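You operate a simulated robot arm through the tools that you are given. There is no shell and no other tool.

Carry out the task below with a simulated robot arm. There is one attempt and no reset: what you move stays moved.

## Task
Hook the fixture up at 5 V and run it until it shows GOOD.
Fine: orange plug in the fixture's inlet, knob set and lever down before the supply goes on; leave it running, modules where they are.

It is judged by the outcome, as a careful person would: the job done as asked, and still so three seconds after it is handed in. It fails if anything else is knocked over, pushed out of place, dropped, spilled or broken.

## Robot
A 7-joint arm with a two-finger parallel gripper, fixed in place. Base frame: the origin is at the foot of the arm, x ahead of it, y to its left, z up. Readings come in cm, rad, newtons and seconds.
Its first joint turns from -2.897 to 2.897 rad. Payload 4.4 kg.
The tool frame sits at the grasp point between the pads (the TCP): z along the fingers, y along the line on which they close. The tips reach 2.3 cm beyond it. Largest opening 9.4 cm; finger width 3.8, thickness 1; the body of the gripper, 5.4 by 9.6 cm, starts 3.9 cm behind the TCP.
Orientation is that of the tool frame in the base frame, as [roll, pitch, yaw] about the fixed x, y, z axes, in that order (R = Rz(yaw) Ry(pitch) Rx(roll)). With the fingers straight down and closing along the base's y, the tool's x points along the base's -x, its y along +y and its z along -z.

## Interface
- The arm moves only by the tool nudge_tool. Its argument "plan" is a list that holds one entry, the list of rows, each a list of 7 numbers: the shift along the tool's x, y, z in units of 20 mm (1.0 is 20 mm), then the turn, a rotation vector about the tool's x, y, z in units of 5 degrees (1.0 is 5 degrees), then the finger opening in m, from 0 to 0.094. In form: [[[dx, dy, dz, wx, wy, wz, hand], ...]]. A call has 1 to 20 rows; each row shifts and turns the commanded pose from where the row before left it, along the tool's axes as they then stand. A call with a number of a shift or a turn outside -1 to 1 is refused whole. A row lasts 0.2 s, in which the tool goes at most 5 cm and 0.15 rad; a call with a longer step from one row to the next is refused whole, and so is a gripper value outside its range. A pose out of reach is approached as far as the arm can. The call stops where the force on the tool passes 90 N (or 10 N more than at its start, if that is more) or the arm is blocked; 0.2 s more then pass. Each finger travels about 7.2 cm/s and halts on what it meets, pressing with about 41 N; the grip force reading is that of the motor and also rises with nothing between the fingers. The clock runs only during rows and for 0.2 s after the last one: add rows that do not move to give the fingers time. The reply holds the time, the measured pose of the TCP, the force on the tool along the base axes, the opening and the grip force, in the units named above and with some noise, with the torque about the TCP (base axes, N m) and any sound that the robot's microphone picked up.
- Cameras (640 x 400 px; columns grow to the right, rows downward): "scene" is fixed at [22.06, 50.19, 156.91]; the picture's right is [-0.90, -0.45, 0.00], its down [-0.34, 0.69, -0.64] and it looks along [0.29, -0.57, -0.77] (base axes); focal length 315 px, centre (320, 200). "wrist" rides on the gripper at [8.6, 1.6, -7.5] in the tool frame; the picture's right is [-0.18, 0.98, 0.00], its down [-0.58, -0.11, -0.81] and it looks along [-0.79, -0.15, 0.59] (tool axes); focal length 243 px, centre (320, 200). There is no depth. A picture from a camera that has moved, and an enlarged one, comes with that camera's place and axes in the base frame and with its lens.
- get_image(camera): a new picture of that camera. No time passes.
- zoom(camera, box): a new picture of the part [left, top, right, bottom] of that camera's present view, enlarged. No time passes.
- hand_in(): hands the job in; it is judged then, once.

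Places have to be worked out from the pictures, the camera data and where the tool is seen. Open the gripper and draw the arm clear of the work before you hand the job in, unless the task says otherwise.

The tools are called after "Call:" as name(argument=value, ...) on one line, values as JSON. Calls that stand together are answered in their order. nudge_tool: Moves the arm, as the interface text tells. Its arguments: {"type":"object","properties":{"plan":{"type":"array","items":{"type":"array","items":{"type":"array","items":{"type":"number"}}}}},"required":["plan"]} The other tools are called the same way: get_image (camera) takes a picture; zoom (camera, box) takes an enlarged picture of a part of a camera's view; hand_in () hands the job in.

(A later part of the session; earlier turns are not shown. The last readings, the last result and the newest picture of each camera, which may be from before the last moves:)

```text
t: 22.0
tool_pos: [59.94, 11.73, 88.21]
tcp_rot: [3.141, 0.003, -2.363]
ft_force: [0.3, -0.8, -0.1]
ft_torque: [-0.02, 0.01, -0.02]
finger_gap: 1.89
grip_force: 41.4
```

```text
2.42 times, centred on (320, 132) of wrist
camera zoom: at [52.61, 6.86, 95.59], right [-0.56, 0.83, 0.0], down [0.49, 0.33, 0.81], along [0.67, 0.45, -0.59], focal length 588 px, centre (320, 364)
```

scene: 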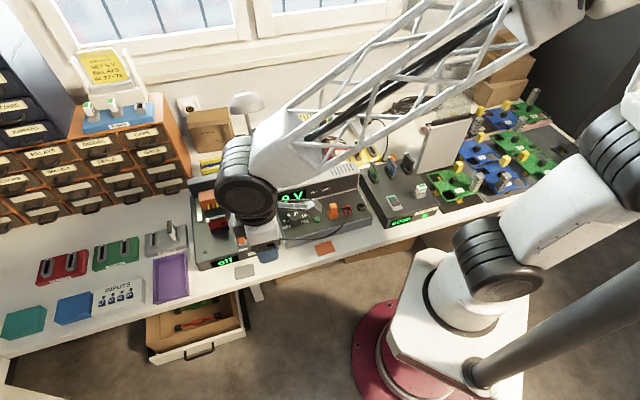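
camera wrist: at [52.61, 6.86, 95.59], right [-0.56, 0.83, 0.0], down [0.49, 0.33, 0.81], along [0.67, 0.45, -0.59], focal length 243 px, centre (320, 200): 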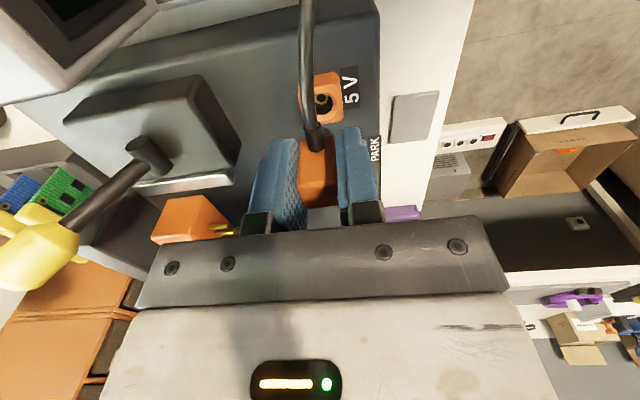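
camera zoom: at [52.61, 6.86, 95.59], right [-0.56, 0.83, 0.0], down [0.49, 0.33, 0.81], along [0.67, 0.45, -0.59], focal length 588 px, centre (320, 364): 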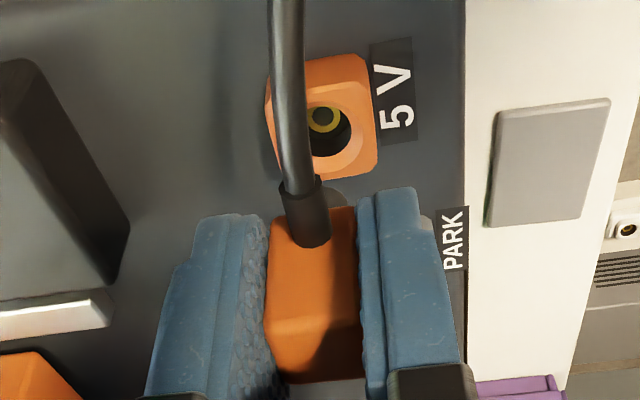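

Comparing this with the same view over PARK, the hole appears at nearly the same pixel, which is what I want. One deeper zoom to double-check.

Call:
zoom(camera="wrist", box=[290, 65, 370, 125])

Call:
zoom(camera="scene", box=[238, 216, 278, 246])

```text
6.67 times, centred on (330, 95) of wrist
camera zoom: at [52.61, 6.86, 95.59], right [-0.56, 0.83, 0.0], down [0.49, 0.33, 0.81], along [0.67, 0.45, -0.59], focal length 1618 px, centre (253, 900)
```

zoom: 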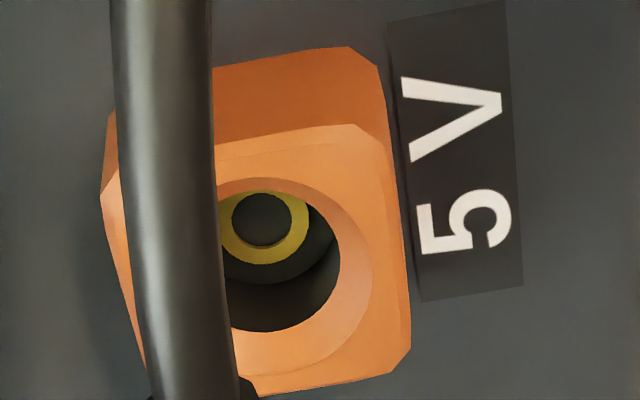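

```text
13.33 times, centred on (258, 231) of scene
camera zoom: at [22.06, 50.19, 156.91], right [-0.9, -0.45, 0.0], down [-0.34, 0.69, -0.64], along [0.29, -0.57, -0.77], focal length 4195 px, centre (1147, -213)
```

zoom: 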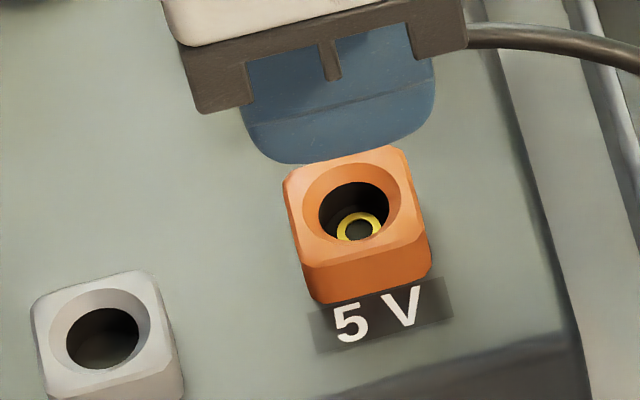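

Both cameras agree the plug is over the inlet to within about 1 mm. Now I lower it straight down by the same 4 cm I lifted it, slowing at the end.

Call:
nudge_tool(plan=[[[0, 0, 0.3, 0, 0, 0, 0.01], [0, 0, 0.3, 0, 0, 0, 0.01], [0, 0, 0.3, 0, 0, 0, 0.01], [0, 0, 0.2, 0, 0, 0, 0.01], [0, 0, 0.2, 0, 0, 0, 0.01], [0, 0, 0.1, 0, 0, 0, 0.01], [0, 0, 0, 0, 0, 0, 0.01]]])

Call:
zoom(camera="wrist", box=[200, 50, 440, 215])

Call:
zoom(camera="scene", box=[230, 205, 290, 250])

```text
t: 23.6
tool_pos: [59.99, 11.91, 85.29]
tcp_rot: [-3.14, 0.001, -2.362]
ft_force: [-0.1, -0.1, 0.8]
ft_torque: [-0.02, 0.02, 0.02]
finger_gap: 1.88
grip_force: 40.9
```

```text
2.42 times, centred on (320, 132) of wrist
camera zoom: at [52.66, 6.96, 92.81], right [-0.56, 0.83, 0.0], down [0.49, 0.33, 0.81], along [0.67, 0.45, -0.59], focal length 588 px, centre (320, 364)
```

zoom: 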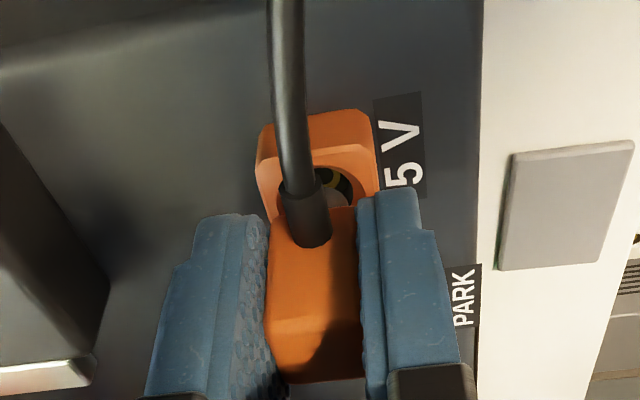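

```text
8.89 times, centred on (260, 228) of scene
camera zoom: at [22.06, 50.19, 156.91], right [-0.9, -0.45, 0.0], down [-0.34, 0.69, -0.64], along [0.29, -0.57, -0.77], focal length 2796 px, centre (853, -44)
```

zoom: 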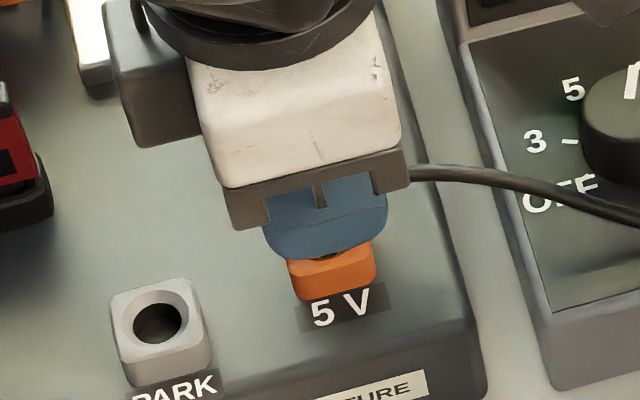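

No contact force yet and the pin is entering the hole, so I'm continuing the remaining 1.2 cm gently.

Call:
nudge_tool(plan=[[[0, 0, 0.1, 0, 0, 0, 0.01], [0, 0, 0.1, 0, 0, 0, 0.01], [0, 0, 0.1, 0, 0, 0, 0.01], [0, 0, 0.1, 0, 0, 0, 0.01], [0, 0, 0.1, 0, 0, 0, 0.01], [0, 0, 0, 0, 0, 0, 0.01]]])

```text
t: 25.0
tool_pos: [59.89, 11.87, 84.38]
tcp_rot: [-3.141, 0.002, -2.363]
ft_force: [0.5, 2.0, -0.6]
ft_torque: [0.02, -0.02, 0.02]
finger_gap: 1.89
grip_force: 41.2
```

Call:
nudge_tool(plan=[[[0, 0, 0.05, 0, 0, 0, 0.01], [0, 0, 0.05, 0, 0, 0, 0.01], [0, 0, 0.05, 0, 0, 0, 0.01], [0, 0, 0, 0, 0, 0, 0.01]]])

Call:
zoom(camera="wrist", box=[200, 50, 440, 215])

Call:
zoom(camera="scene", box=[200, 200, 290, 270])

```text
t: 26.0
tool_pos: [59.86, 11.8, 84.08]
tcp_rot: [-3.141, 0.003, -2.362]
ft_force: [-12.1, -7.9, 36.2]
ft_torque: [0.06, 0.09, -0.02]
finger_gap: 1.91
grip_force: 40.5
```

```text
2.42 times, centred on (320, 132) of wrist
camera zoom: at [52.59, 6.96, 91.63], right [-0.56, 0.83, 0.0], down [0.49, 0.33, 0.81], along [0.67, 0.45, -0.59], focal length 588 px, centre (320, 364)
```

zoom: 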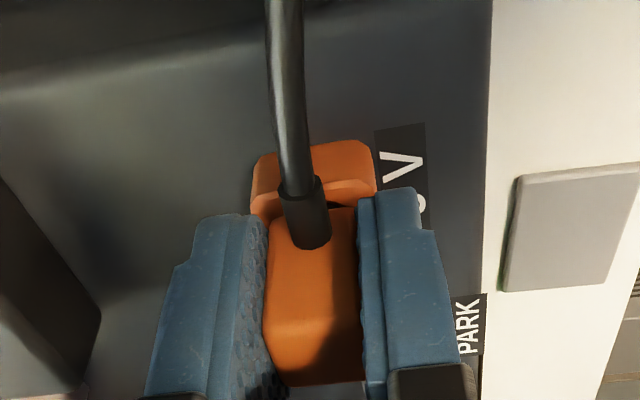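

```text
5.71 times, centred on (245, 235) of scene
camera zoom: at [22.06, 50.19, 156.91], right [-0.9, -0.45, 0.0], down [-0.34, 0.69, -0.64], along [0.29, -0.57, -0.77], focal length 1798 px, centre (749, 0)
```

zoom: 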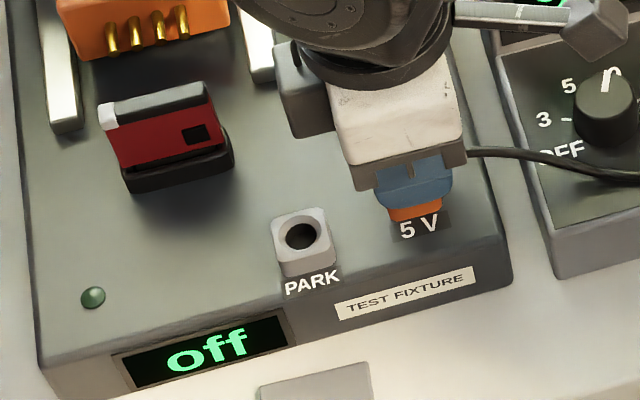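

The plug has bottomed out at the same height it had in PARK, 84.08, with 36 N of downward contact. One more 1 mm press makes sure it's seated.

Call:
nudge_tool(plan=[[[0, 0, 0.05, 0, 0, 0, 0.01], [0, 0, 0, 0, 0, 0, 0.01]]])

```text
t: 26.6
tool_pos: [59.9, 11.92, 83.99]
tcp_rot: [-3.139, 0.004, -2.363]
ft_force: [0.4, 3.5, 38.5]
ft_torque: [0.2, -0.11, 0.02]
finger_gap: 1.87
grip_force: 41.3
```

Call:
zoom(camera="wrist", box=[260, 90, 360, 215])

Call:
nudge_tool(plan=[[[0, 0, 0.05, 0, 0, 0, 0.01], [0, 0, 0, 0, 0, 0, 0.01]]])

Call:
zoom(camera="wrist", box=[260, 90, 360, 215])

```text
3.20 times, centred on (310, 152) of wrist
camera zoom: at [52.6, 6.98, 91.51], right [-0.56, 0.83, 0.0], down [0.49, 0.33, 0.81], along [0.67, 0.45, -0.59], focal length 776 px, centre (352, 352)
```

zoom: 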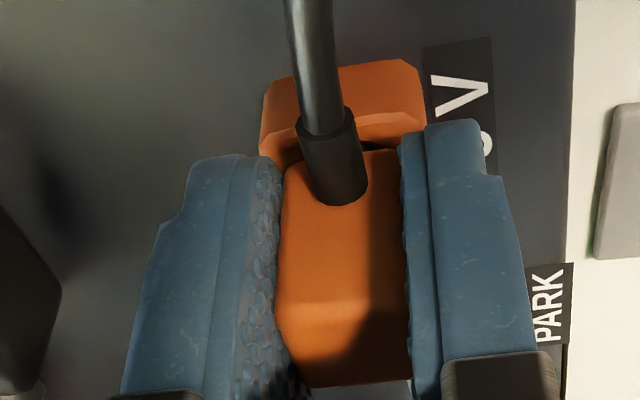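

```text
t: 27.2
tool_pos: [59.89, 11.91, 83.83]
tcp_rot: [-3.14, 0.005, -2.364]
ft_force: [-3.7, 18.9, 37.6]
ft_torque: [0.3, 0.01, 0.01]
finger_gap: 1.88
grip_force: 41.4
```

```text
3.20 times, centred on (310, 152) of wrist
camera zoom: at [52.6, 6.95, 91.33], right [-0.56, 0.83, 0.0], down [0.49, 0.33, 0.81], along [0.67, 0.45, -0.59], focal length 776 px, centre (352, 352)
```

zoom: 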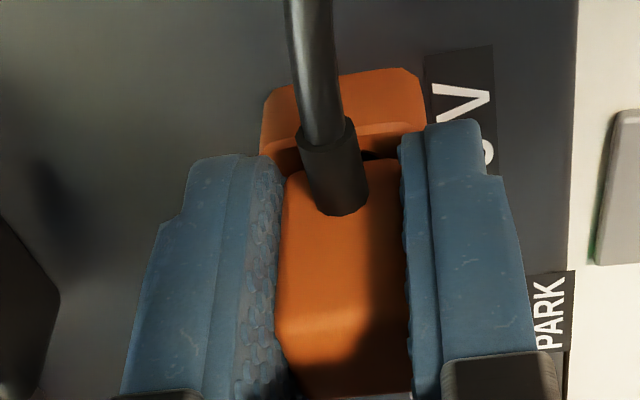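

The plug now slides up in the grip instead of going deeper, so it's fully seated. I'll open gently and rise straight up.

Call:
nudge_tool(plan=[[[0, 0, -0.08, 0, 0, 0, 0.046], [0, 0, 0, 0, 0, 0, 0.046], [0, 0, 0, 0, 0, 0, 0.046], [0, 0, -0.4, 0, 0, 0, 0.046], [0, 0, -0.8, 0, 0, 0, 0.046], [0, 0, -0.8, 0, 0, 0, 0.046], [0, 0, -0.8, 0, 0, 0, 0.046], [0, 0, -0.8, 0, 0, 0, 0.046], [0, 0, -0.8, 0, 0, 0, 0.046], [0, 0, -0.8, 0, 0, 0, 0.046], [0, 0, 0, 0, 0, 0, 0.046]]])

Call:
get_image(camera="wrist")

Call:
zoom(camera="scene", box=[200, 190, 300, 270])

Call:
zoom(camera="wrist", box=[220, 20, 420, 170])

```text
t: 29.6
tool_pos: [60.03, 11.78, 94.36]
tcp_rot: [-3.141, 0.001, -2.363]
ft_force: [0.8, 0.8, -0.5]
ft_torque: [0.01, 0.0, 0.0]
finger_gap: 4.61
grip_force: 0.0
```

```text
taken
camera wrist: at [52.66, 6.88, 101.77], right [-0.56, 0.83, 0.0], down [0.49, 0.33, 0.81], along [0.67, 0.45, -0.59], focal length 243 px, centre (320, 200)
```

wrist: 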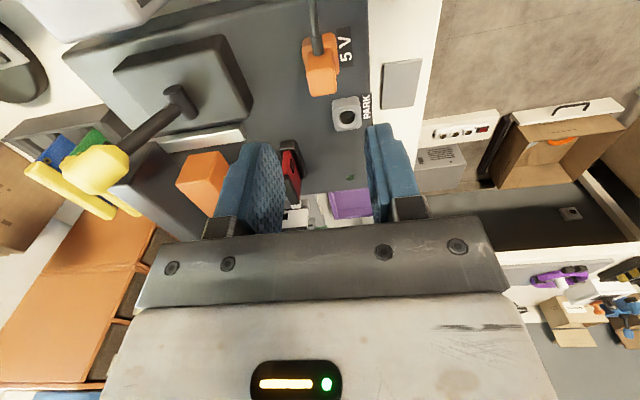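

```text
5.00 times, centred on (250, 230) of scene
camera zoom: at [22.06, 50.19, 156.91], right [-0.9, -0.45, 0.0], down [-0.34, 0.69, -0.64], along [0.29, -0.57, -0.77], focal length 1573 px, centre (670, 50)
```

zoom: 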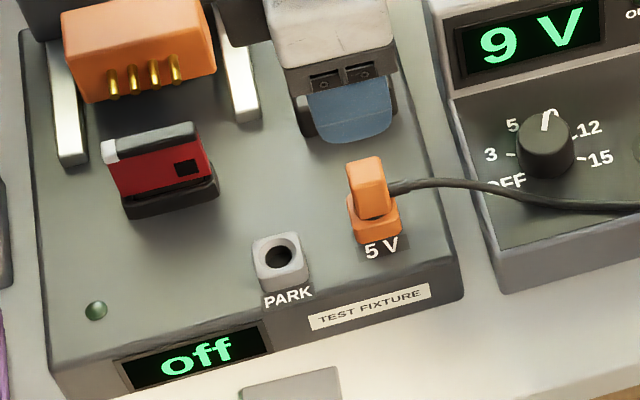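

```text
2.67 times, centred on (320, 95) of wrist
camera zoom: at [52.66, 6.88, 101.77], right [-0.56, 0.83, 0.0], down [0.49, 0.33, 0.81], along [0.67, 0.45, -0.59], focal length 647 px, centre (320, 480)
```

zoom: 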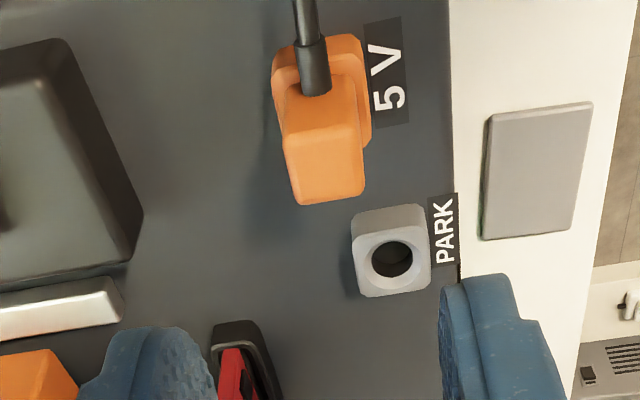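

The plug sits cleanly in the 5 V inlet. Next is the knob, so I'll yaw back so the camera is at the bench front and hover above the knob.

Call:
nudge_tool(plan=[[[0, 0, -0.3, 0, 0, 1, 0.05], [0, 0, -0.3, 0, 0, 1, 0.05], [0, 0, 0, 0, 0, 1, 0.05], [0, 0, 0, 0, 0, 1, 0.05], [0, 0, 0, 0, 0, 1, 0.05], [0, 0, 0, 0, 0, 1, 0.05], [0, 0, 0, 0, 0, 1, 0.05], [0, 0, 0, 0, 0, 1, 0.05], [0, 0, 0, 0, 0, 1, 0.05], [0, 0, 0, 0, 0, 1, 0.05], [0, 0, 0, 0, 0, 1, 0.05], [0, 0, 0, 0, 0, 1, 0.05], [0, 0, 0, 0, 0, 1, 0.05], [0, 0, 0, 0, 0, 1, 0.05], [0, 0, 0, 0, 0, 1, 0.05], [0, 0, 0, 0, 0, 1, 0.05], [0, 0, 0, 0, 0, 1, 0.05], [0, 0, 0, 0, 0, 1, 0.05], [0, 0, 0, 0, 0, 0, 0.05]]])

Call:
get_image(camera="wrist")

```text
t: 33.6
tool_pos: [59.78, 11.91, 95.65]
tcp_rot: [3.139, -0.001, 2.348]
ft_force: [0.8, -1.1, -0.5]
ft_torque: [0.01, -0.01, 0.01]
finger_gap: 5.0
grip_force: 0.1
```

```text
taken
camera wrist: at [54.88, 19.15, 103.11], right [0.83, 0.56, 0.0], down [0.33, -0.49, 0.81], along [0.45, -0.67, -0.59], focal length 243 px, centre (320, 200)
```

wrist: 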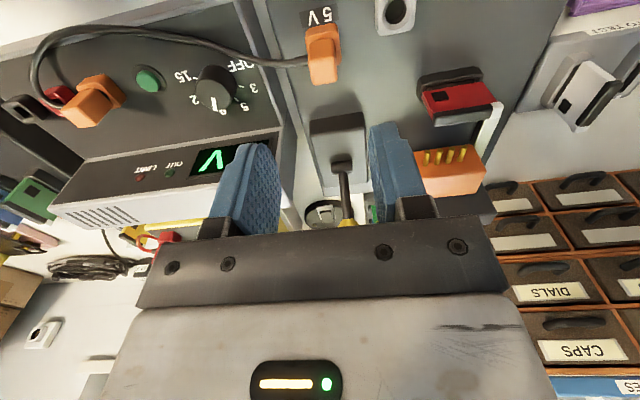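

Call:
zoom(camera="wrist", box=[130, 40, 290, 140])

Call:
nudge_tool(plan=[[[-0.12, -0.866, 0, 0, 0, 0, 0.05], [-0.12, -0.866, 0, 0, 0, 0, 0.05], [-0.12, -0.866, 0, 0, 0, 0, 0.05], [-0.12, -0.866, 0, 0, 0, 0, 0.05], [-0.12, -0.866, 0, 0, 0, 0, 0.05], [-0.12, -0.866, 0, 0, 0, 0, 0.05], [0, 0, 0, 0, 0, 0, 0.05]]])

Call:
get_image(camera="wrist")

Call:
zoom(camera="wrist", box=[240, 20, 400, 140])

Call:
zoom(camera="scene", box=[260, 180, 360, 260])

```text
4.00 times, centred on (210, 90) of wrist
camera zoom: at [54.88, 19.15, 103.11], right [0.83, 0.56, 0.0], down [0.33, -0.49, 0.81], along [0.45, -0.67, -0.59], focal length 970 px, centre (760, 640)
```

zoom: 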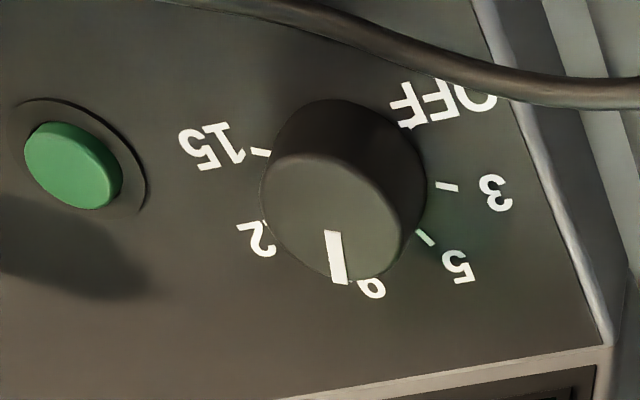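

```text
t: 35.2
tool_pos: [53.19, 3.36, 95.65]
tcp_rot: [3.138, 0.001, 2.349]
ft_force: [-0.3, 0.2, -0.4]
ft_torque: [0.0, -0.02, -0.02]
finger_gap: 5.02
grip_force: 0.0
```

```text
taken
camera wrist: at [48.31, 10.69, 103.05], right [0.83, 0.56, 0.0], down [0.33, -0.49, 0.81], along [0.45, -0.67, -0.59], focal length 243 px, centre (320, 200)
```

wrist: 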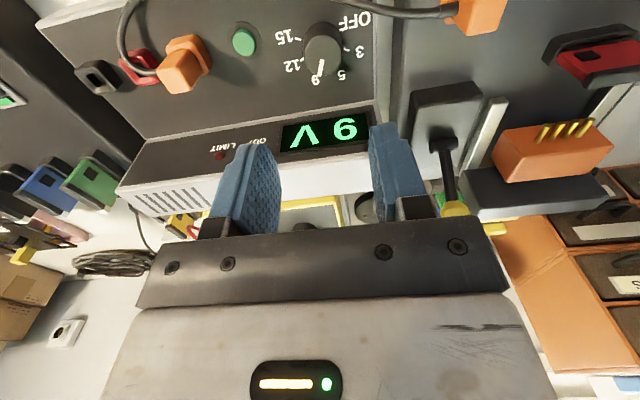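

```text
3.33 times, centred on (320, 80) of wrist
camera zoom: at [48.31, 10.69, 103.05], right [0.83, 0.56, 0.0], down [0.33, -0.49, 0.81], along [0.45, -0.67, -0.59], focal length 809 px, centre (320, 600)
```

zoom: 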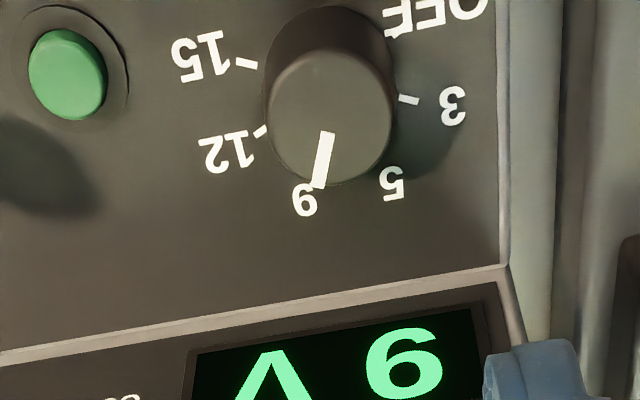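

```text
5.00 times, centred on (310, 220) of scene
camera zoom: at [22.06, 50.19, 156.91], right [-0.9, -0.45, 0.0], down [-0.34, 0.69, -0.64], along [0.29, -0.57, -0.77], focal length 1573 px, centre (370, 100)
```

zoom: 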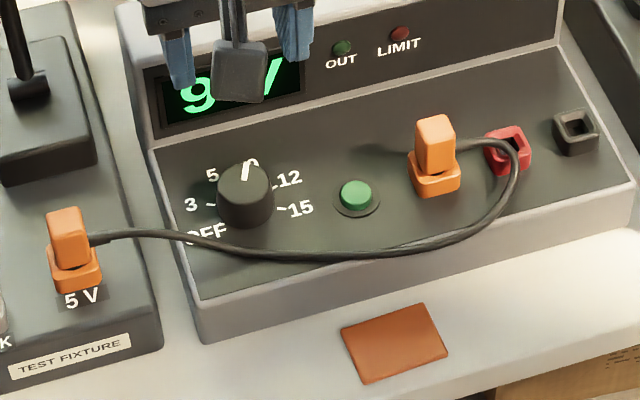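

Two wrist views put the knob top at about (53.5, 3.4, 81.8) with a diameter of about 3 cm. The detents are about 44° apart, so 9 to 5 is one step counter-clockwise. I'll pre-rotate 46° clockwise so the turn ends with the fingers left and right of the knob, away from the cable.

Call:
nudge_tool(plan=[[[0, 0, 0, 0, 0, 0.92, 0.04], [0, 0, 0, 0, 0, 0.92, 0.04], [0, 0, 0, 0, 0, 0.92, 0.04], [0, 0, 0, 0, 0, 0.92, 0.04], [0, 0, 0, 0, 0, 0.92, 0.04], [0, 0, 0, 0, 0, 0.92, 0.04], [0, 0, 0, 0, 0, 0.92, 0.04], [0, 0, 0, 0, 0, 0.92, 0.04], [0, 0, 0, 0, 0, 0.92, 0.04], [0, 0, 0, 0, 0, 0.92, 0.04], [0, 0, 0.9, 0, 0, 0, 0.04], [0, 0, 0.9, 0, 0, 0, 0.04], [0, 0, 0.9, 0, 0, 0, 0.04], [0, 0, 0, 0, 0, 0, 0.04]]])

Call:
get_image(camera="wrist")

Call:
zoom(camera="wrist", box=[220, 60, 420, 210])

Call:
zoom(camera="scene", box=[260, 170, 360, 250])

```text
t: 38.2
tool_pos: [53.36, 3.59, 90.2]
tcp_rot: [3.139, -0.002, 1.546]
ft_force: [0.6, 0.0, -0.4]
ft_torque: [-0.01, -0.04, 0.01]
finger_gap: 4.0
grip_force: 0.1
```

```text
taken
camera wrist: at [55.07, 12.14, 97.62], right [0.98, -0.21, 0.0], down [-0.12, -0.58, 0.81], along [-0.17, -0.79, -0.59], focal length 243 px, centre (320, 200)
```

wrist: 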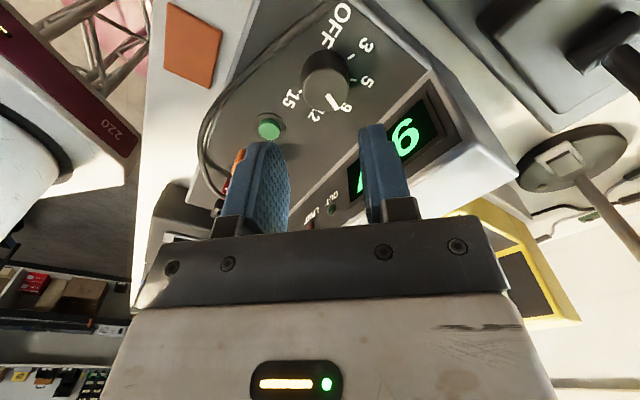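

```text
2.67 times, centred on (320, 135) of wrist
camera zoom: at [55.07, 12.14, 97.62], right [0.98, -0.21, 0.0], down [-0.12, -0.58, 0.81], along [-0.17, -0.79, -0.59], focal length 647 px, centre (320, 373)
```

zoom: 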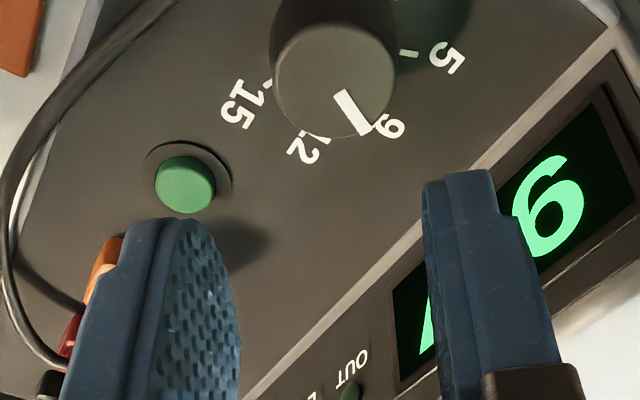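

```text
5.00 times, centred on (310, 210) of scene
camera zoom: at [22.06, 50.19, 156.91], right [-0.9, -0.45, 0.0], down [-0.34, 0.69, -0.64], along [0.29, -0.57, -0.77], focal length 1573 px, centre (370, 150)
```

zoom: 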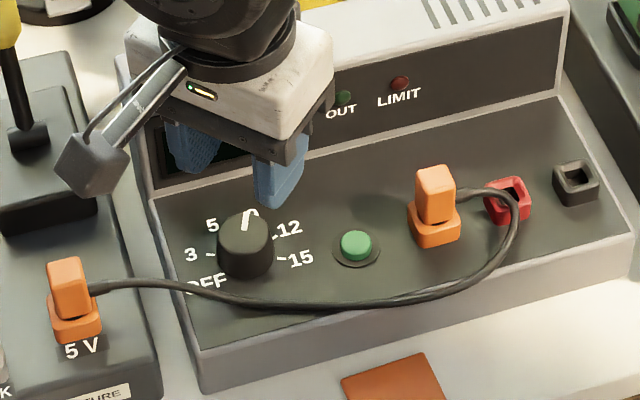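

This view again gives the knob at (53.54, 3.39). I'll trim by (-0.18, +0.29) cm in the tool frame and descend most of the way.

Call:
nudge_tool(plan=[[[-0.09, 0.145, 0.6, 0, 0, 0, 0.04], [0, 0, 0.7, 0, 0, 0, 0.04], [0, 0, 0.7, 0, 0, 0, 0.04], [0, 0, 0.5, 0, 0, 0, 0.04], [0, 0, 0.4, 0, 0, 0, 0.04], [0, 0, 0, 0, 0, 0, 0.04]]])

Call:
get_image(camera="wrist")

Call:
zoom(camera="wrist", box=[220, 90, 420, 215])

Call:
zoom(camera="scene", box=[260, 170, 340, 230])

```text
t: 39.6
tool_pos: [53.69, 3.47, 84.53]
tcp_rot: [-3.142, -0.003, 1.547]
ft_force: [0.4, 0.0, 0.5]
ft_torque: [-0.03, -0.02, 0.01]
finger_gap: 3.98
grip_force: 0.1
```

```text
taken
camera wrist: at [55.49, 12.06, 92.0], right [0.98, -0.21, 0.0], down [-0.12, -0.58, 0.81], along [-0.17, -0.79, -0.59], focal length 243 px, centre (320, 200)
```

wrist: 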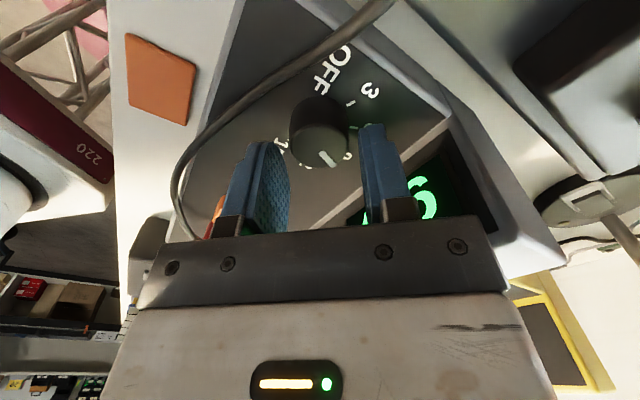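

```text
3.20 times, centred on (320, 152) of wrist
camera zoom: at [55.49, 12.06, 92.0], right [0.98, -0.21, 0.0], down [-0.12, -0.58, 0.81], along [-0.17, -0.79, -0.59], focal length 776 px, centre (320, 352)
```

zoom: 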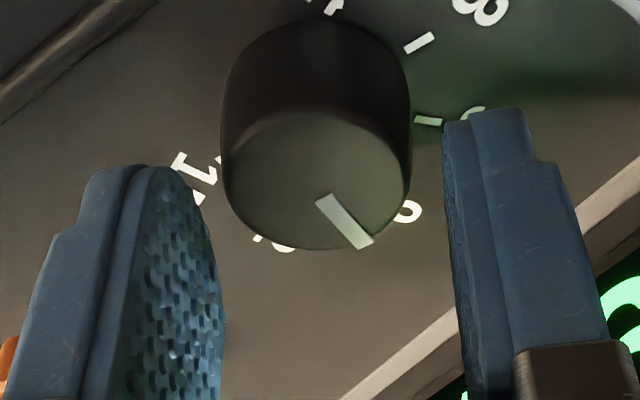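

```text
6.67 times, centred on (300, 200) of scene
camera zoom: at [22.06, 50.19, 156.91], right [-0.9, -0.45, 0.0], down [-0.34, 0.69, -0.64], along [0.29, -0.57, -0.77], focal length 2097 px, centre (453, 200)
```

zoom: 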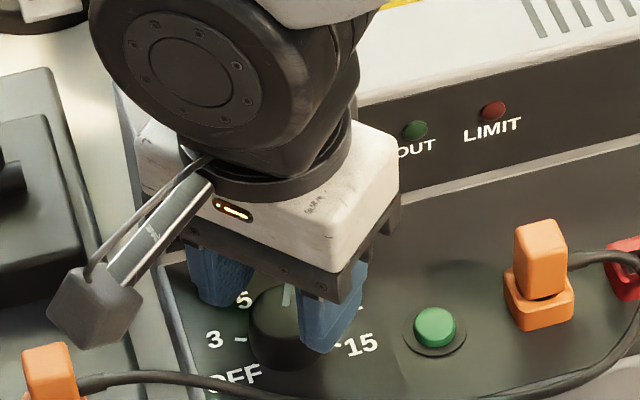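

The fingers straddle the knob well. I'll trim slightly, lower the last 1.5 cm, and close.

Call:
nudge_tool(plan=[[[-0.12, -0.04, 0.25, 0, 0, 0, 0.04], [0, 0, 0.3, 0, 0, 0, 0.04], [0, 0, 0.2, 0, 0, 0, 0.04], [0, 0, 0, 0, 0, 0, 0.04]]])

Call:
zoom(camera="wrist", box=[220, 90, 420, 215])

Call:
zoom(camera="scene", box=[260, 170, 340, 230])

```text
t: 40.6
tool_pos: [53.66, 3.07, 82.87]
tcp_rot: [3.138, -0.001, 1.546]
ft_force: [-1.0, 0.1, 0.1]
ft_torque: [-0.01, -0.02, 0.0]
finger_gap: 4.01
grip_force: 0.1
```

```text
3.20 times, centred on (320, 152) of wrist
camera zoom: at [55.44, 11.75, 90.4], right [0.98, -0.21, 0.0], down [-0.12, -0.58, 0.81], along [-0.17, -0.79, -0.59], focal length 776 px, centre (320, 352)
```

zoom: 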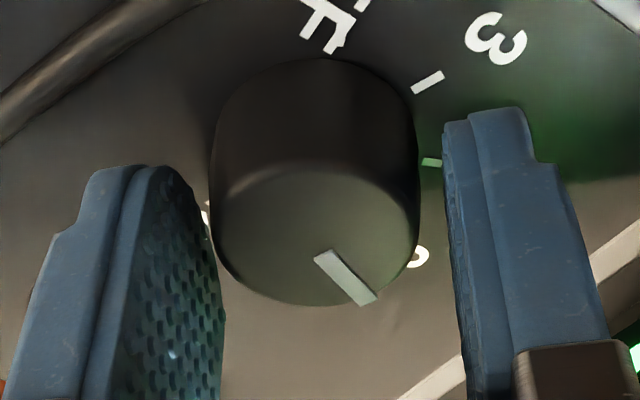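

```text
6.67 times, centred on (300, 200) of scene
camera zoom: at [22.06, 50.19, 156.91], right [-0.9, -0.45, 0.0], down [-0.34, 0.69, -0.64], along [0.29, -0.57, -0.77], focal length 2097 px, centre (453, 200)
```

zoom: 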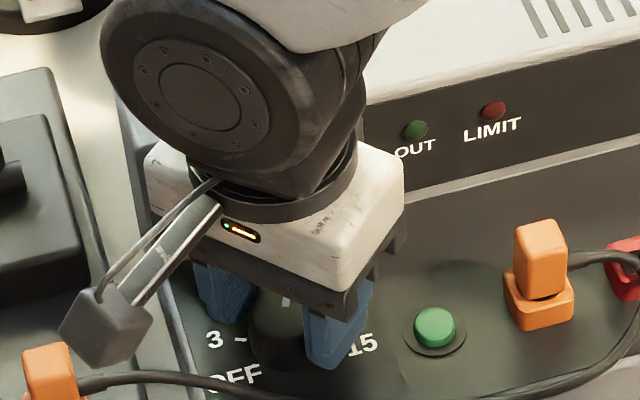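

The knob is centred on both axes now, so I'm closing on it.

Call:
nudge_tool(plan=[[[0, -0.04, 0, 0, 0, 0, 0.03], [0, 0, 0, 0, 0, 0, 0.02], [0, 0, 0, 0, 0, 0, 0.02], [0, 0, 0, 0, 0, 0, 0.02]]])

```text
t: 41.6
tool_pos: [53.61, 3.01, 82.99]
tcp_rot: [3.14, -0.001, 1.545]
ft_force: [35.8, 13.9, -34.9]
ft_torque: [0.21, -0.58, -0.12]
finger_gap: 3.28
grip_force: 44.7
```

It's gripped, but with about 36 N sideways and 35 N downward. I'll shift 1 mm to ease the load before turning.

Call:
nudge_tool(plan=[[[0, 0.05, 0.03, 0, 0, 0, 0.02], [0, 0, 0, 0, 0, 0, 0.02]]])

Call:
zoom(camera="wrist", box=[220, 90, 420, 215])

```text
t: 42.2
tool_pos: [53.76, 3.19, 82.93]
tcp_rot: [-3.141, -0.002, 1.547]
ft_force: [8.4, 25.3, 3.3]
ft_torque: [0.59, -0.19, -0.02]
finger_gap: 3.25
grip_force: 44.6
```

```text
3.20 times, centred on (320, 152) of wrist
camera zoom: at [55.4, 11.73, 90.43], right [0.98, -0.21, 0.0], down [-0.12, -0.58, 0.81], along [-0.17, -0.79, -0.59], focal length 776 px, centre (320, 352)
```

zoom: 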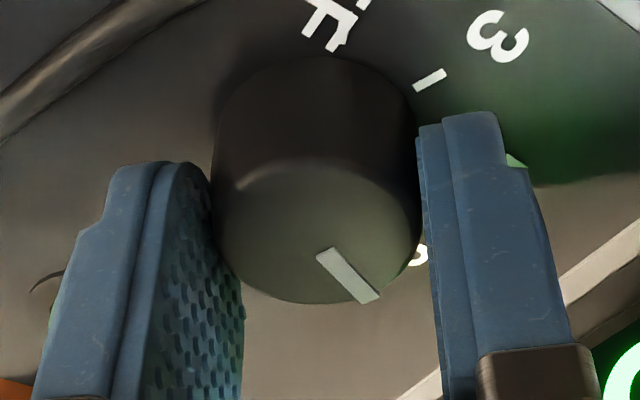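

Balanced grip. Turning counter-clockwise 20° first to check that the knob follows.

Call:
nudge_tool(plan=[[[0, 0, 0, 0, 0, -0.8, 0.02], [0, 0, 0, 0, 0, -0.8, 0.02], [0, 0, 0, 0, 0, -0.8, 0.02], [0, 0, 0, 0, 0, -0.8, 0.02], [0, 0, 0, 0, 0, -0.8, 0.02], [0, 0, 0, 0, 0, 0, 0.02]]])

Call:
get_image(camera="wrist")

Call:
get_image(camera="scene")

```text
t: 43.6
tool_pos: [53.76, 3.32, 82.95]
tcp_rot: [3.137, -0.001, 1.895]
ft_force: [-16.7, -21.1, 45.4]
ft_torque: [-0.49, 0.56, 0.09]
finger_gap: 3.29
grip_force: 45.3
```

```text
taken
camera wrist: at [52.44, 11.86, 90.38], right [0.99, 0.14, 0.0], down [0.08, -0.59, 0.81], along [0.11, -0.8, -0.59], focal length 243 px, centre (320, 200)
```

wrist: 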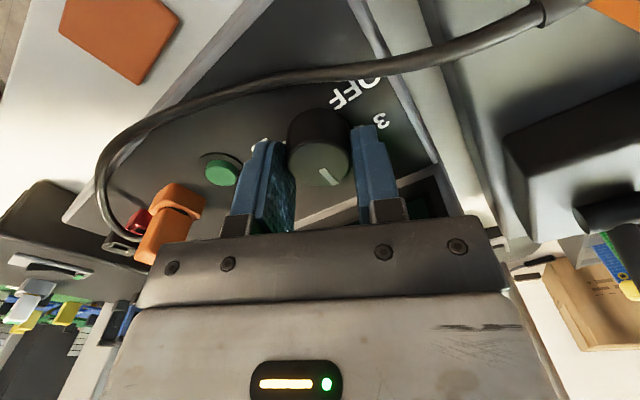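

```text
taken
```

scene: 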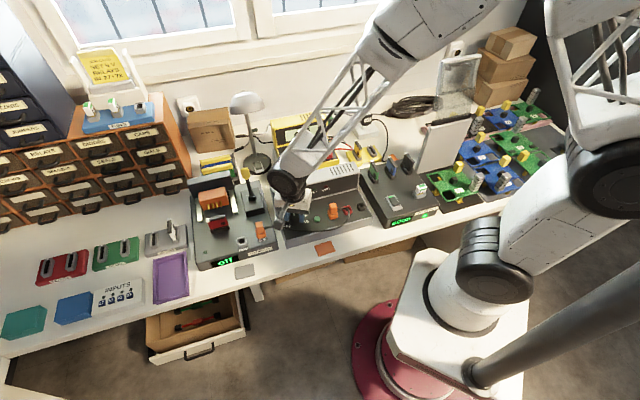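

The pointer moved with the fingers, so the knob follows. Continuing through the remaining 24°.

Call:
nudge_tool(plan=[[[0, 0, -0.03, 0, 0, -0.8, 0.02], [0, 0, 0, 0, 0, -0.8, 0.02], [0, 0, 0, 0, 0, -0.8, 0.02], [0, 0, 0, 0, 0, -0.8, 0.02], [0, 0, 0, 0, 0, -0.8, 0.02], [0, 0, 0, 0, 0, -0.8, 0.02], [0, 0, 0, 0, 0, 0, 0.02]]])

Call:
get_image(camera="wrist")

Call:
zoom(camera="wrist", box=[220, 60, 420, 215])

Call:
zoom(camera="scene", box=[260, 170, 340, 230])

```text
t: 45.2
tool_pos: [53.64, 3.17, 82.94]
tcp_rot: [3.139, 0.0, 2.314]
ft_force: [10.0, 5.3, 9.3]
ft_torque: [0.25, -0.12, -0.02]
finger_gap: 3.27
grip_force: 44.9
```

```text
taken
camera wrist: at [49.07, 10.67, 90.38], right [0.85, 0.53, 0.0], down [0.31, -0.5, 0.81], along [0.43, -0.68, -0.59], focal length 243 px, centre (320, 200)
```

wrist: 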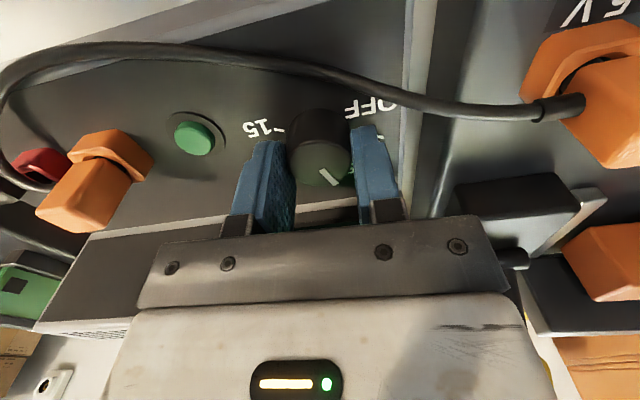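

```text
2.58 times, centred on (320, 138) of wrist
camera zoom: at [49.07, 10.67, 90.38], right [0.85, 0.53, 0.0], down [0.31, -0.5, 0.81], along [0.43, -0.68, -0.59], focal length 626 px, centre (320, 361)
```

zoom: 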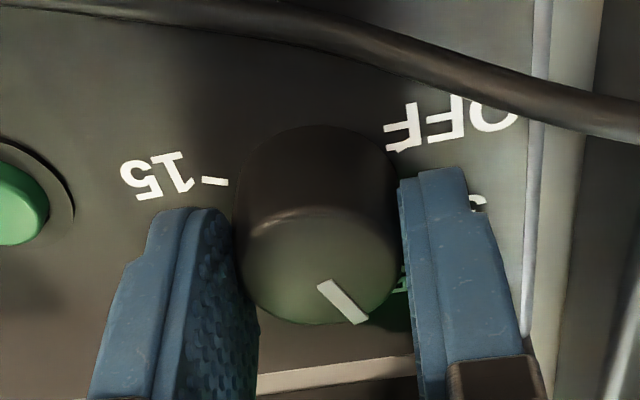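

```text
6.67 times, centred on (300, 200) of scene
camera zoom: at [22.06, 50.19, 156.91], right [-0.9, -0.45, 0.0], down [-0.34, 0.69, -0.64], along [0.29, -0.57, -0.77], focal length 2097 px, centre (453, 200)
```

zoom: 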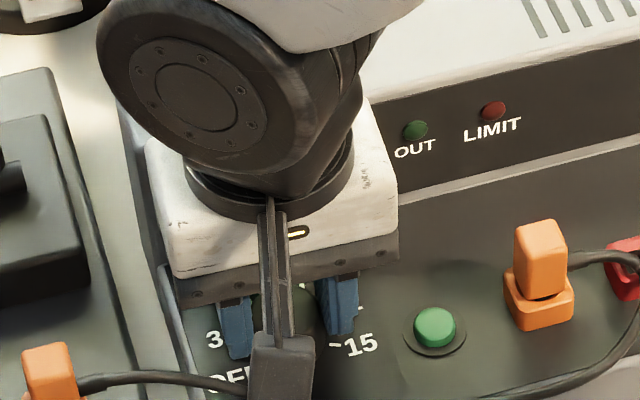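

The knob followed through 44°. I'll release, rise, and check the display.

Call:
nudge_tool(plan=[[[0, 0, 0, 0, 0, 0, 0.04], [0, 0, 0, 0, 0, 0, 0.04], [0, 0, -0.5, 0, 0, 0, 0.04], [0, 0, -0.8, 0, 0, 0, 0.04], [0, 0, -0.9, 0, 0, 0, 0.04], [0, 0, -0.9, 0, 0, 0, 0.04], [0, 0, -0.9, 0, 0, 0, 0.04], [0, 0, -0.9, 0, 0, 0, 0.04], [0, 0, -0.9, 0, 0, 0, 0.04], [0, 0, 0, 0, 0, 0, 0.04]]])

Call:
get_image(camera="wrist")

Call:
zoom(camera="wrist", box=[220, 20, 420, 170])

Call:
zoom(camera="scene", box=[230, 170, 350, 260])

```text
t: 47.4
tool_pos: [53.64, 3.18, 94.47]
tcp_rot: [3.14, 0.001, 2.315]
ft_force: [-1.3, 0.1, -0.3]
ft_torque: [-0.01, 0.0, -0.01]
finger_gap: 4.0
grip_force: 0.1
```

```text
taken
camera wrist: at [49.14, 10.53, 101.99], right [0.85, 0.53, 0.0], down [0.31, -0.5, 0.81], along [0.43, -0.68, -0.59], focal length 243 px, centre (320, 200)
```

wrist: 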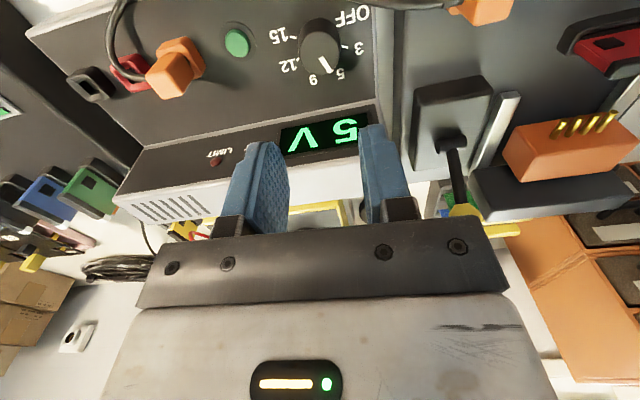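

```text
2.67 times, centred on (320, 95) of wrist
camera zoom: at [49.14, 10.53, 101.99], right [0.85, 0.53, 0.0], down [0.31, -0.5, 0.81], along [0.43, -0.68, -0.59], focal length 647 px, centre (320, 480)
```

zoom: 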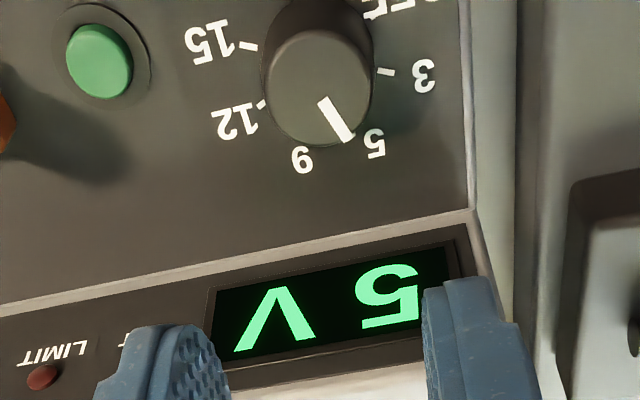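

```text
4.44 times, centred on (290, 215) of scene
camera zoom: at [22.06, 50.19, 156.91], right [-0.9, -0.45, 0.0], down [-0.34, 0.69, -0.64], along [0.29, -0.57, -0.77], focal length 1398 px, centre (453, 133)
```

zoom: 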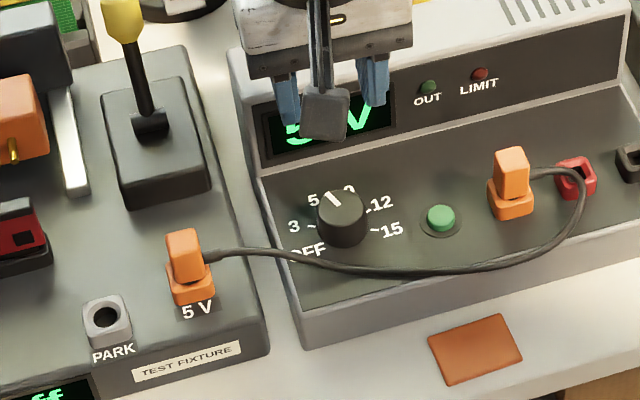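

The display reads 5 V and OUT is still dark. Next is the lever: I'll rise and move across to see its pivot and yellow knob.

Call:
nudge_tool(plan=[[[0, 0, -0.9, 0, 0, -0.38, 0.05], [0, 0, -0.9, 0, 0, 0, 0.05], [0, 0, -0.9, 0, 0, 0, 0.05], [0, 0.85, -0.9, 0, 0, 0, 0.05], [0, 0.85, -0.9, 0, 0, 0, 0.05], [0, 0.85, -0.9, 0, 0, 0, 0.05], [0, 0.85, 0, 0, 0, 0, 0.05], [0, 0.85, 0, 0, 0, 0, 0.05], [0, 0.75, 0, 0, 0, 0, 0.05], [0, 0, 0, 0, 0, 0, 0.05]]])

Call:
get_image(camera="wrist")

Call:
zoom(camera="wrist", box=[240, 70, 440, 220])

Call:
zoom(camera="scene", box=[190, 160, 290, 240])

```text
t: 49.6
tool_pos: [60.57, 10.19, 105.32]
tcp_rot: [3.14, 0.0, 2.347]
ft_force: [0.4, -0.5, 0.6]
ft_torque: [0.0, 0.01, -0.03]
finger_gap: 4.97
grip_force: 0.1
```

```text
taken
camera wrist: at [55.75, 17.41, 112.8], right [0.83, 0.56, 0.0], down [0.33, -0.49, 0.81], along [0.45, -0.67, -0.59], focal length 243 px, centre (320, 200)
```

wrist: 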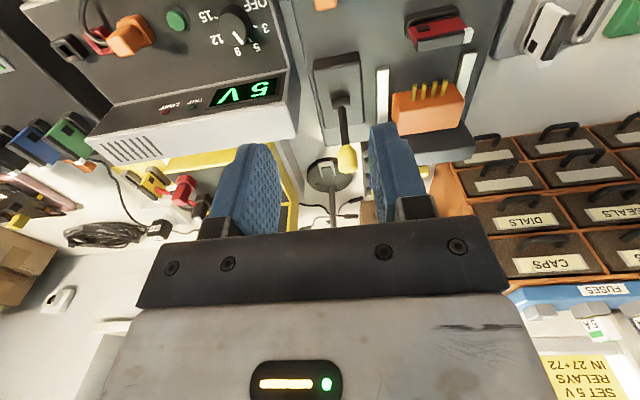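

```text
2.67 times, centred on (340, 145) of wrist
camera zoom: at [55.75, 17.41, 112.8], right [0.83, 0.56, 0.0], down [0.33, -0.49, 0.81], along [0.45, -0.67, -0.59], focal length 647 px, centre (267, 347)
```

zoom: 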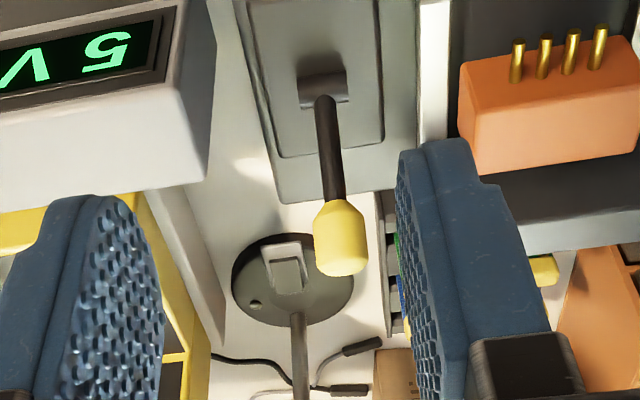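

```text
5.00 times, centred on (240, 200) of scene
camera zoom: at [22.06, 50.19, 156.91], right [-0.9, -0.45, 0.0], down [-0.34, 0.69, -0.64], along [0.29, -0.57, -0.77], focal length 1573 px, centre (720, 200)
```

zoom: 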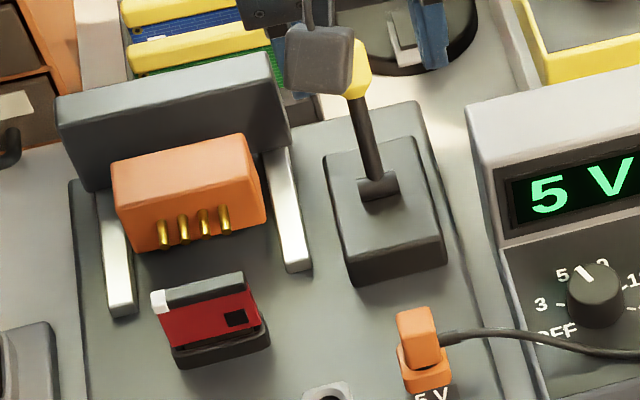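

Triangulation puts the lever pivot at about (68.0, 4.0, 84.0) and the yellow knob at about (70.75, 1.4, 90.5), leaning 30° back. A lamp shade hangs behind it at about (73, -7, 108). So I'll tilt the tool 30°, with the hand toward the bench front, to stay clear of the lamp as I approach the lever.

Call:
nudge_tool(plan=[[[0, 0, 0, 0, -1, 0, 0.046], [0, 0, 0, 0, -1, 0, 0.046], [0, 0, 0, 0, -1, 0, 0.046], [0, 0, 0, 0, -1, 0, 0.046], [0, 0, 0, 0, -1, 0, 0.046], [0, 0, 0, 0, -1, 0, 0.046], [-0.348, 0.088, 0.788, 0, 0, 0, 0.046], [-0.348, 0.088, 0.788, 0, 0, 0, 0.046], [-0.348, 0.088, 0.788, 0, 0, 0, 0.046], [-0.348, 0.088, 0.788, 0, 0, 0, 0.046], [0, 0, 0, 0, 0, 0, 0.046]]])

Call:
get_image(camera="wrist")

Call:
get_image(camera="scene")

```text
t: 52.0
tool_pos: [65.28, 6.65, 101.11]
tcp_rot: [3.139, 0.525, 2.347]
ft_force: [-0.2, -0.4, -0.5]
ft_torque: [0.02, -0.01, 0.0]
finger_gap: 4.59
grip_force: 0.1
```

```text
taken
camera wrist: at [58.55, 15.82, 103.3], right [0.81, 0.58, 0.09], down [-0.01, -0.15, 0.99], along [0.58, -0.8, -0.12], focal length 243 px, centre (320, 200)
```

wrist: 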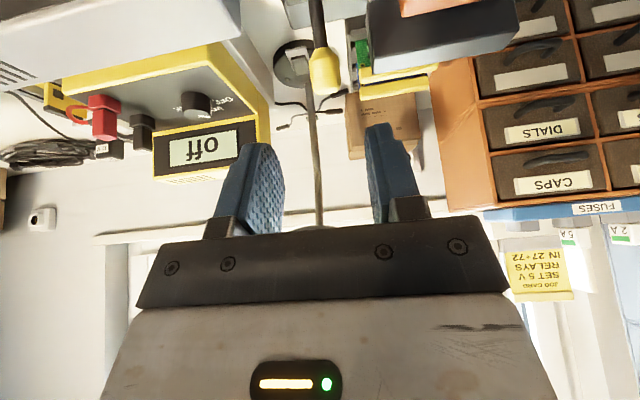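

```text
taken
```

scene: 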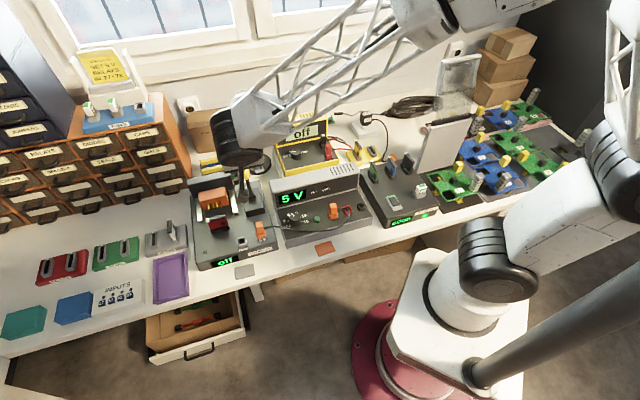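

Call:
zoom(camera="scene", box=[190, 70, 310, 220])

Call:
zoom(camera="wrist", box=[240, 0, 440, 150])

```text
2.67 times, centred on (250, 145) of scene
camera zoom: at [22.06, 50.19, 156.91], right [-0.9, -0.45, 0.0], down [-0.34, 0.69, -0.64], along [0.29, -0.57, -0.77], focal length 839 px, centre (507, 347)
```

zoom: 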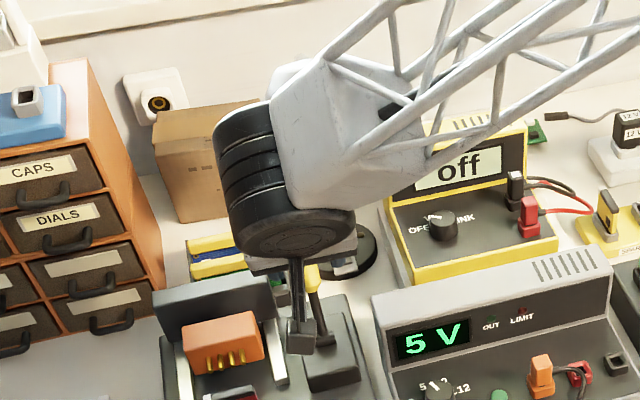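

```text
2.67 times, centred on (340, 75) of wrist
camera zoom: at [58.55, 15.82, 103.3], right [0.81, 0.58, 0.09], down [-0.01, -0.15, 0.99], along [0.58, -0.8, -0.12], focal length 647 px, centre (267, 533)
```

zoom: 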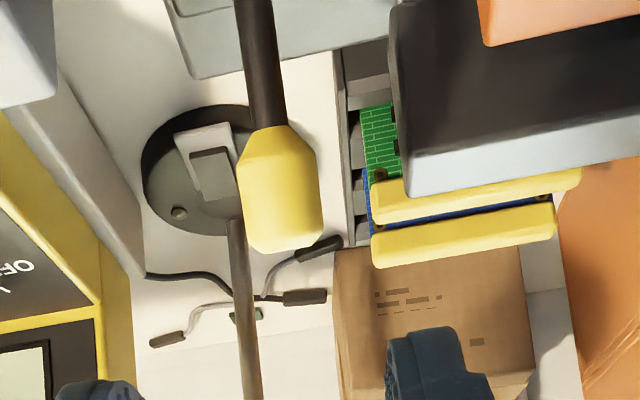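

From this view the knob is (-1.1, +0.2, 13.0) cm from the TCP in the tool frame. The wrist is well clear of the lamp, so I'm approaching partway along the tilted axis and re-checking.

Call:
nudge_tool(plan=[[[-0.136, 0.03, 0.75, 0, 0, 0, 0.046], [-0.136, 0.03, 0.75, 0, 0, 0, 0.046], [-0.136, 0.03, 0.75, 0, 0, 0, 0.046], [-0.136, 0.02, 0.75, 0, 0, 0, 0.046], [0, 0, 0.75, 0, 0, 0, 0.046], [0, 0, 0, 0, 0, 0, 0.046]]])

Call:
get_image(camera="wrist")

Call:
zoom(camera="scene", box=[190, 70, 310, 220])

```text
t: 53.4
tool_pos: [68.67, 3.54, 95.26]
tcp_rot: [3.138, 0.524, 2.347]
ft_force: [1.1, -0.3, -0.8]
ft_torque: [0.01, -0.02, 0.01]
finger_gap: 4.6
grip_force: 0.0
```

```text
taken
camera wrist: at [61.89, 12.71, 97.44], right [0.81, 0.58, 0.09], down [-0.01, -0.15, 0.99], along [0.58, -0.8, -0.12], focal length 243 px, centre (320, 200)
```

wrist: 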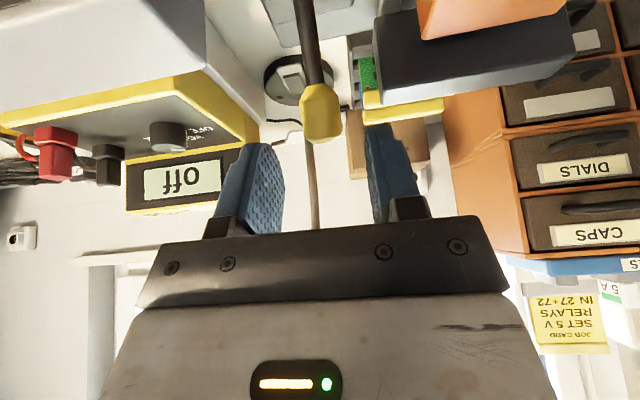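

```text
2.67 times, centred on (250, 145) of scene
camera zoom: at [22.06, 50.19, 156.91], right [-0.9, -0.45, 0.0], down [-0.34, 0.69, -0.64], along [0.29, -0.57, -0.77], focal length 839 px, centre (507, 347)
```

zoom: 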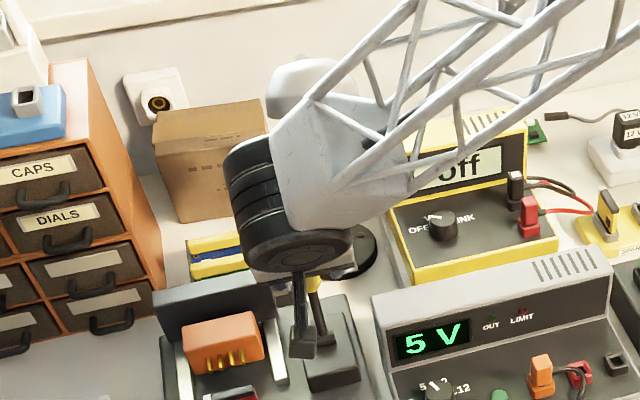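

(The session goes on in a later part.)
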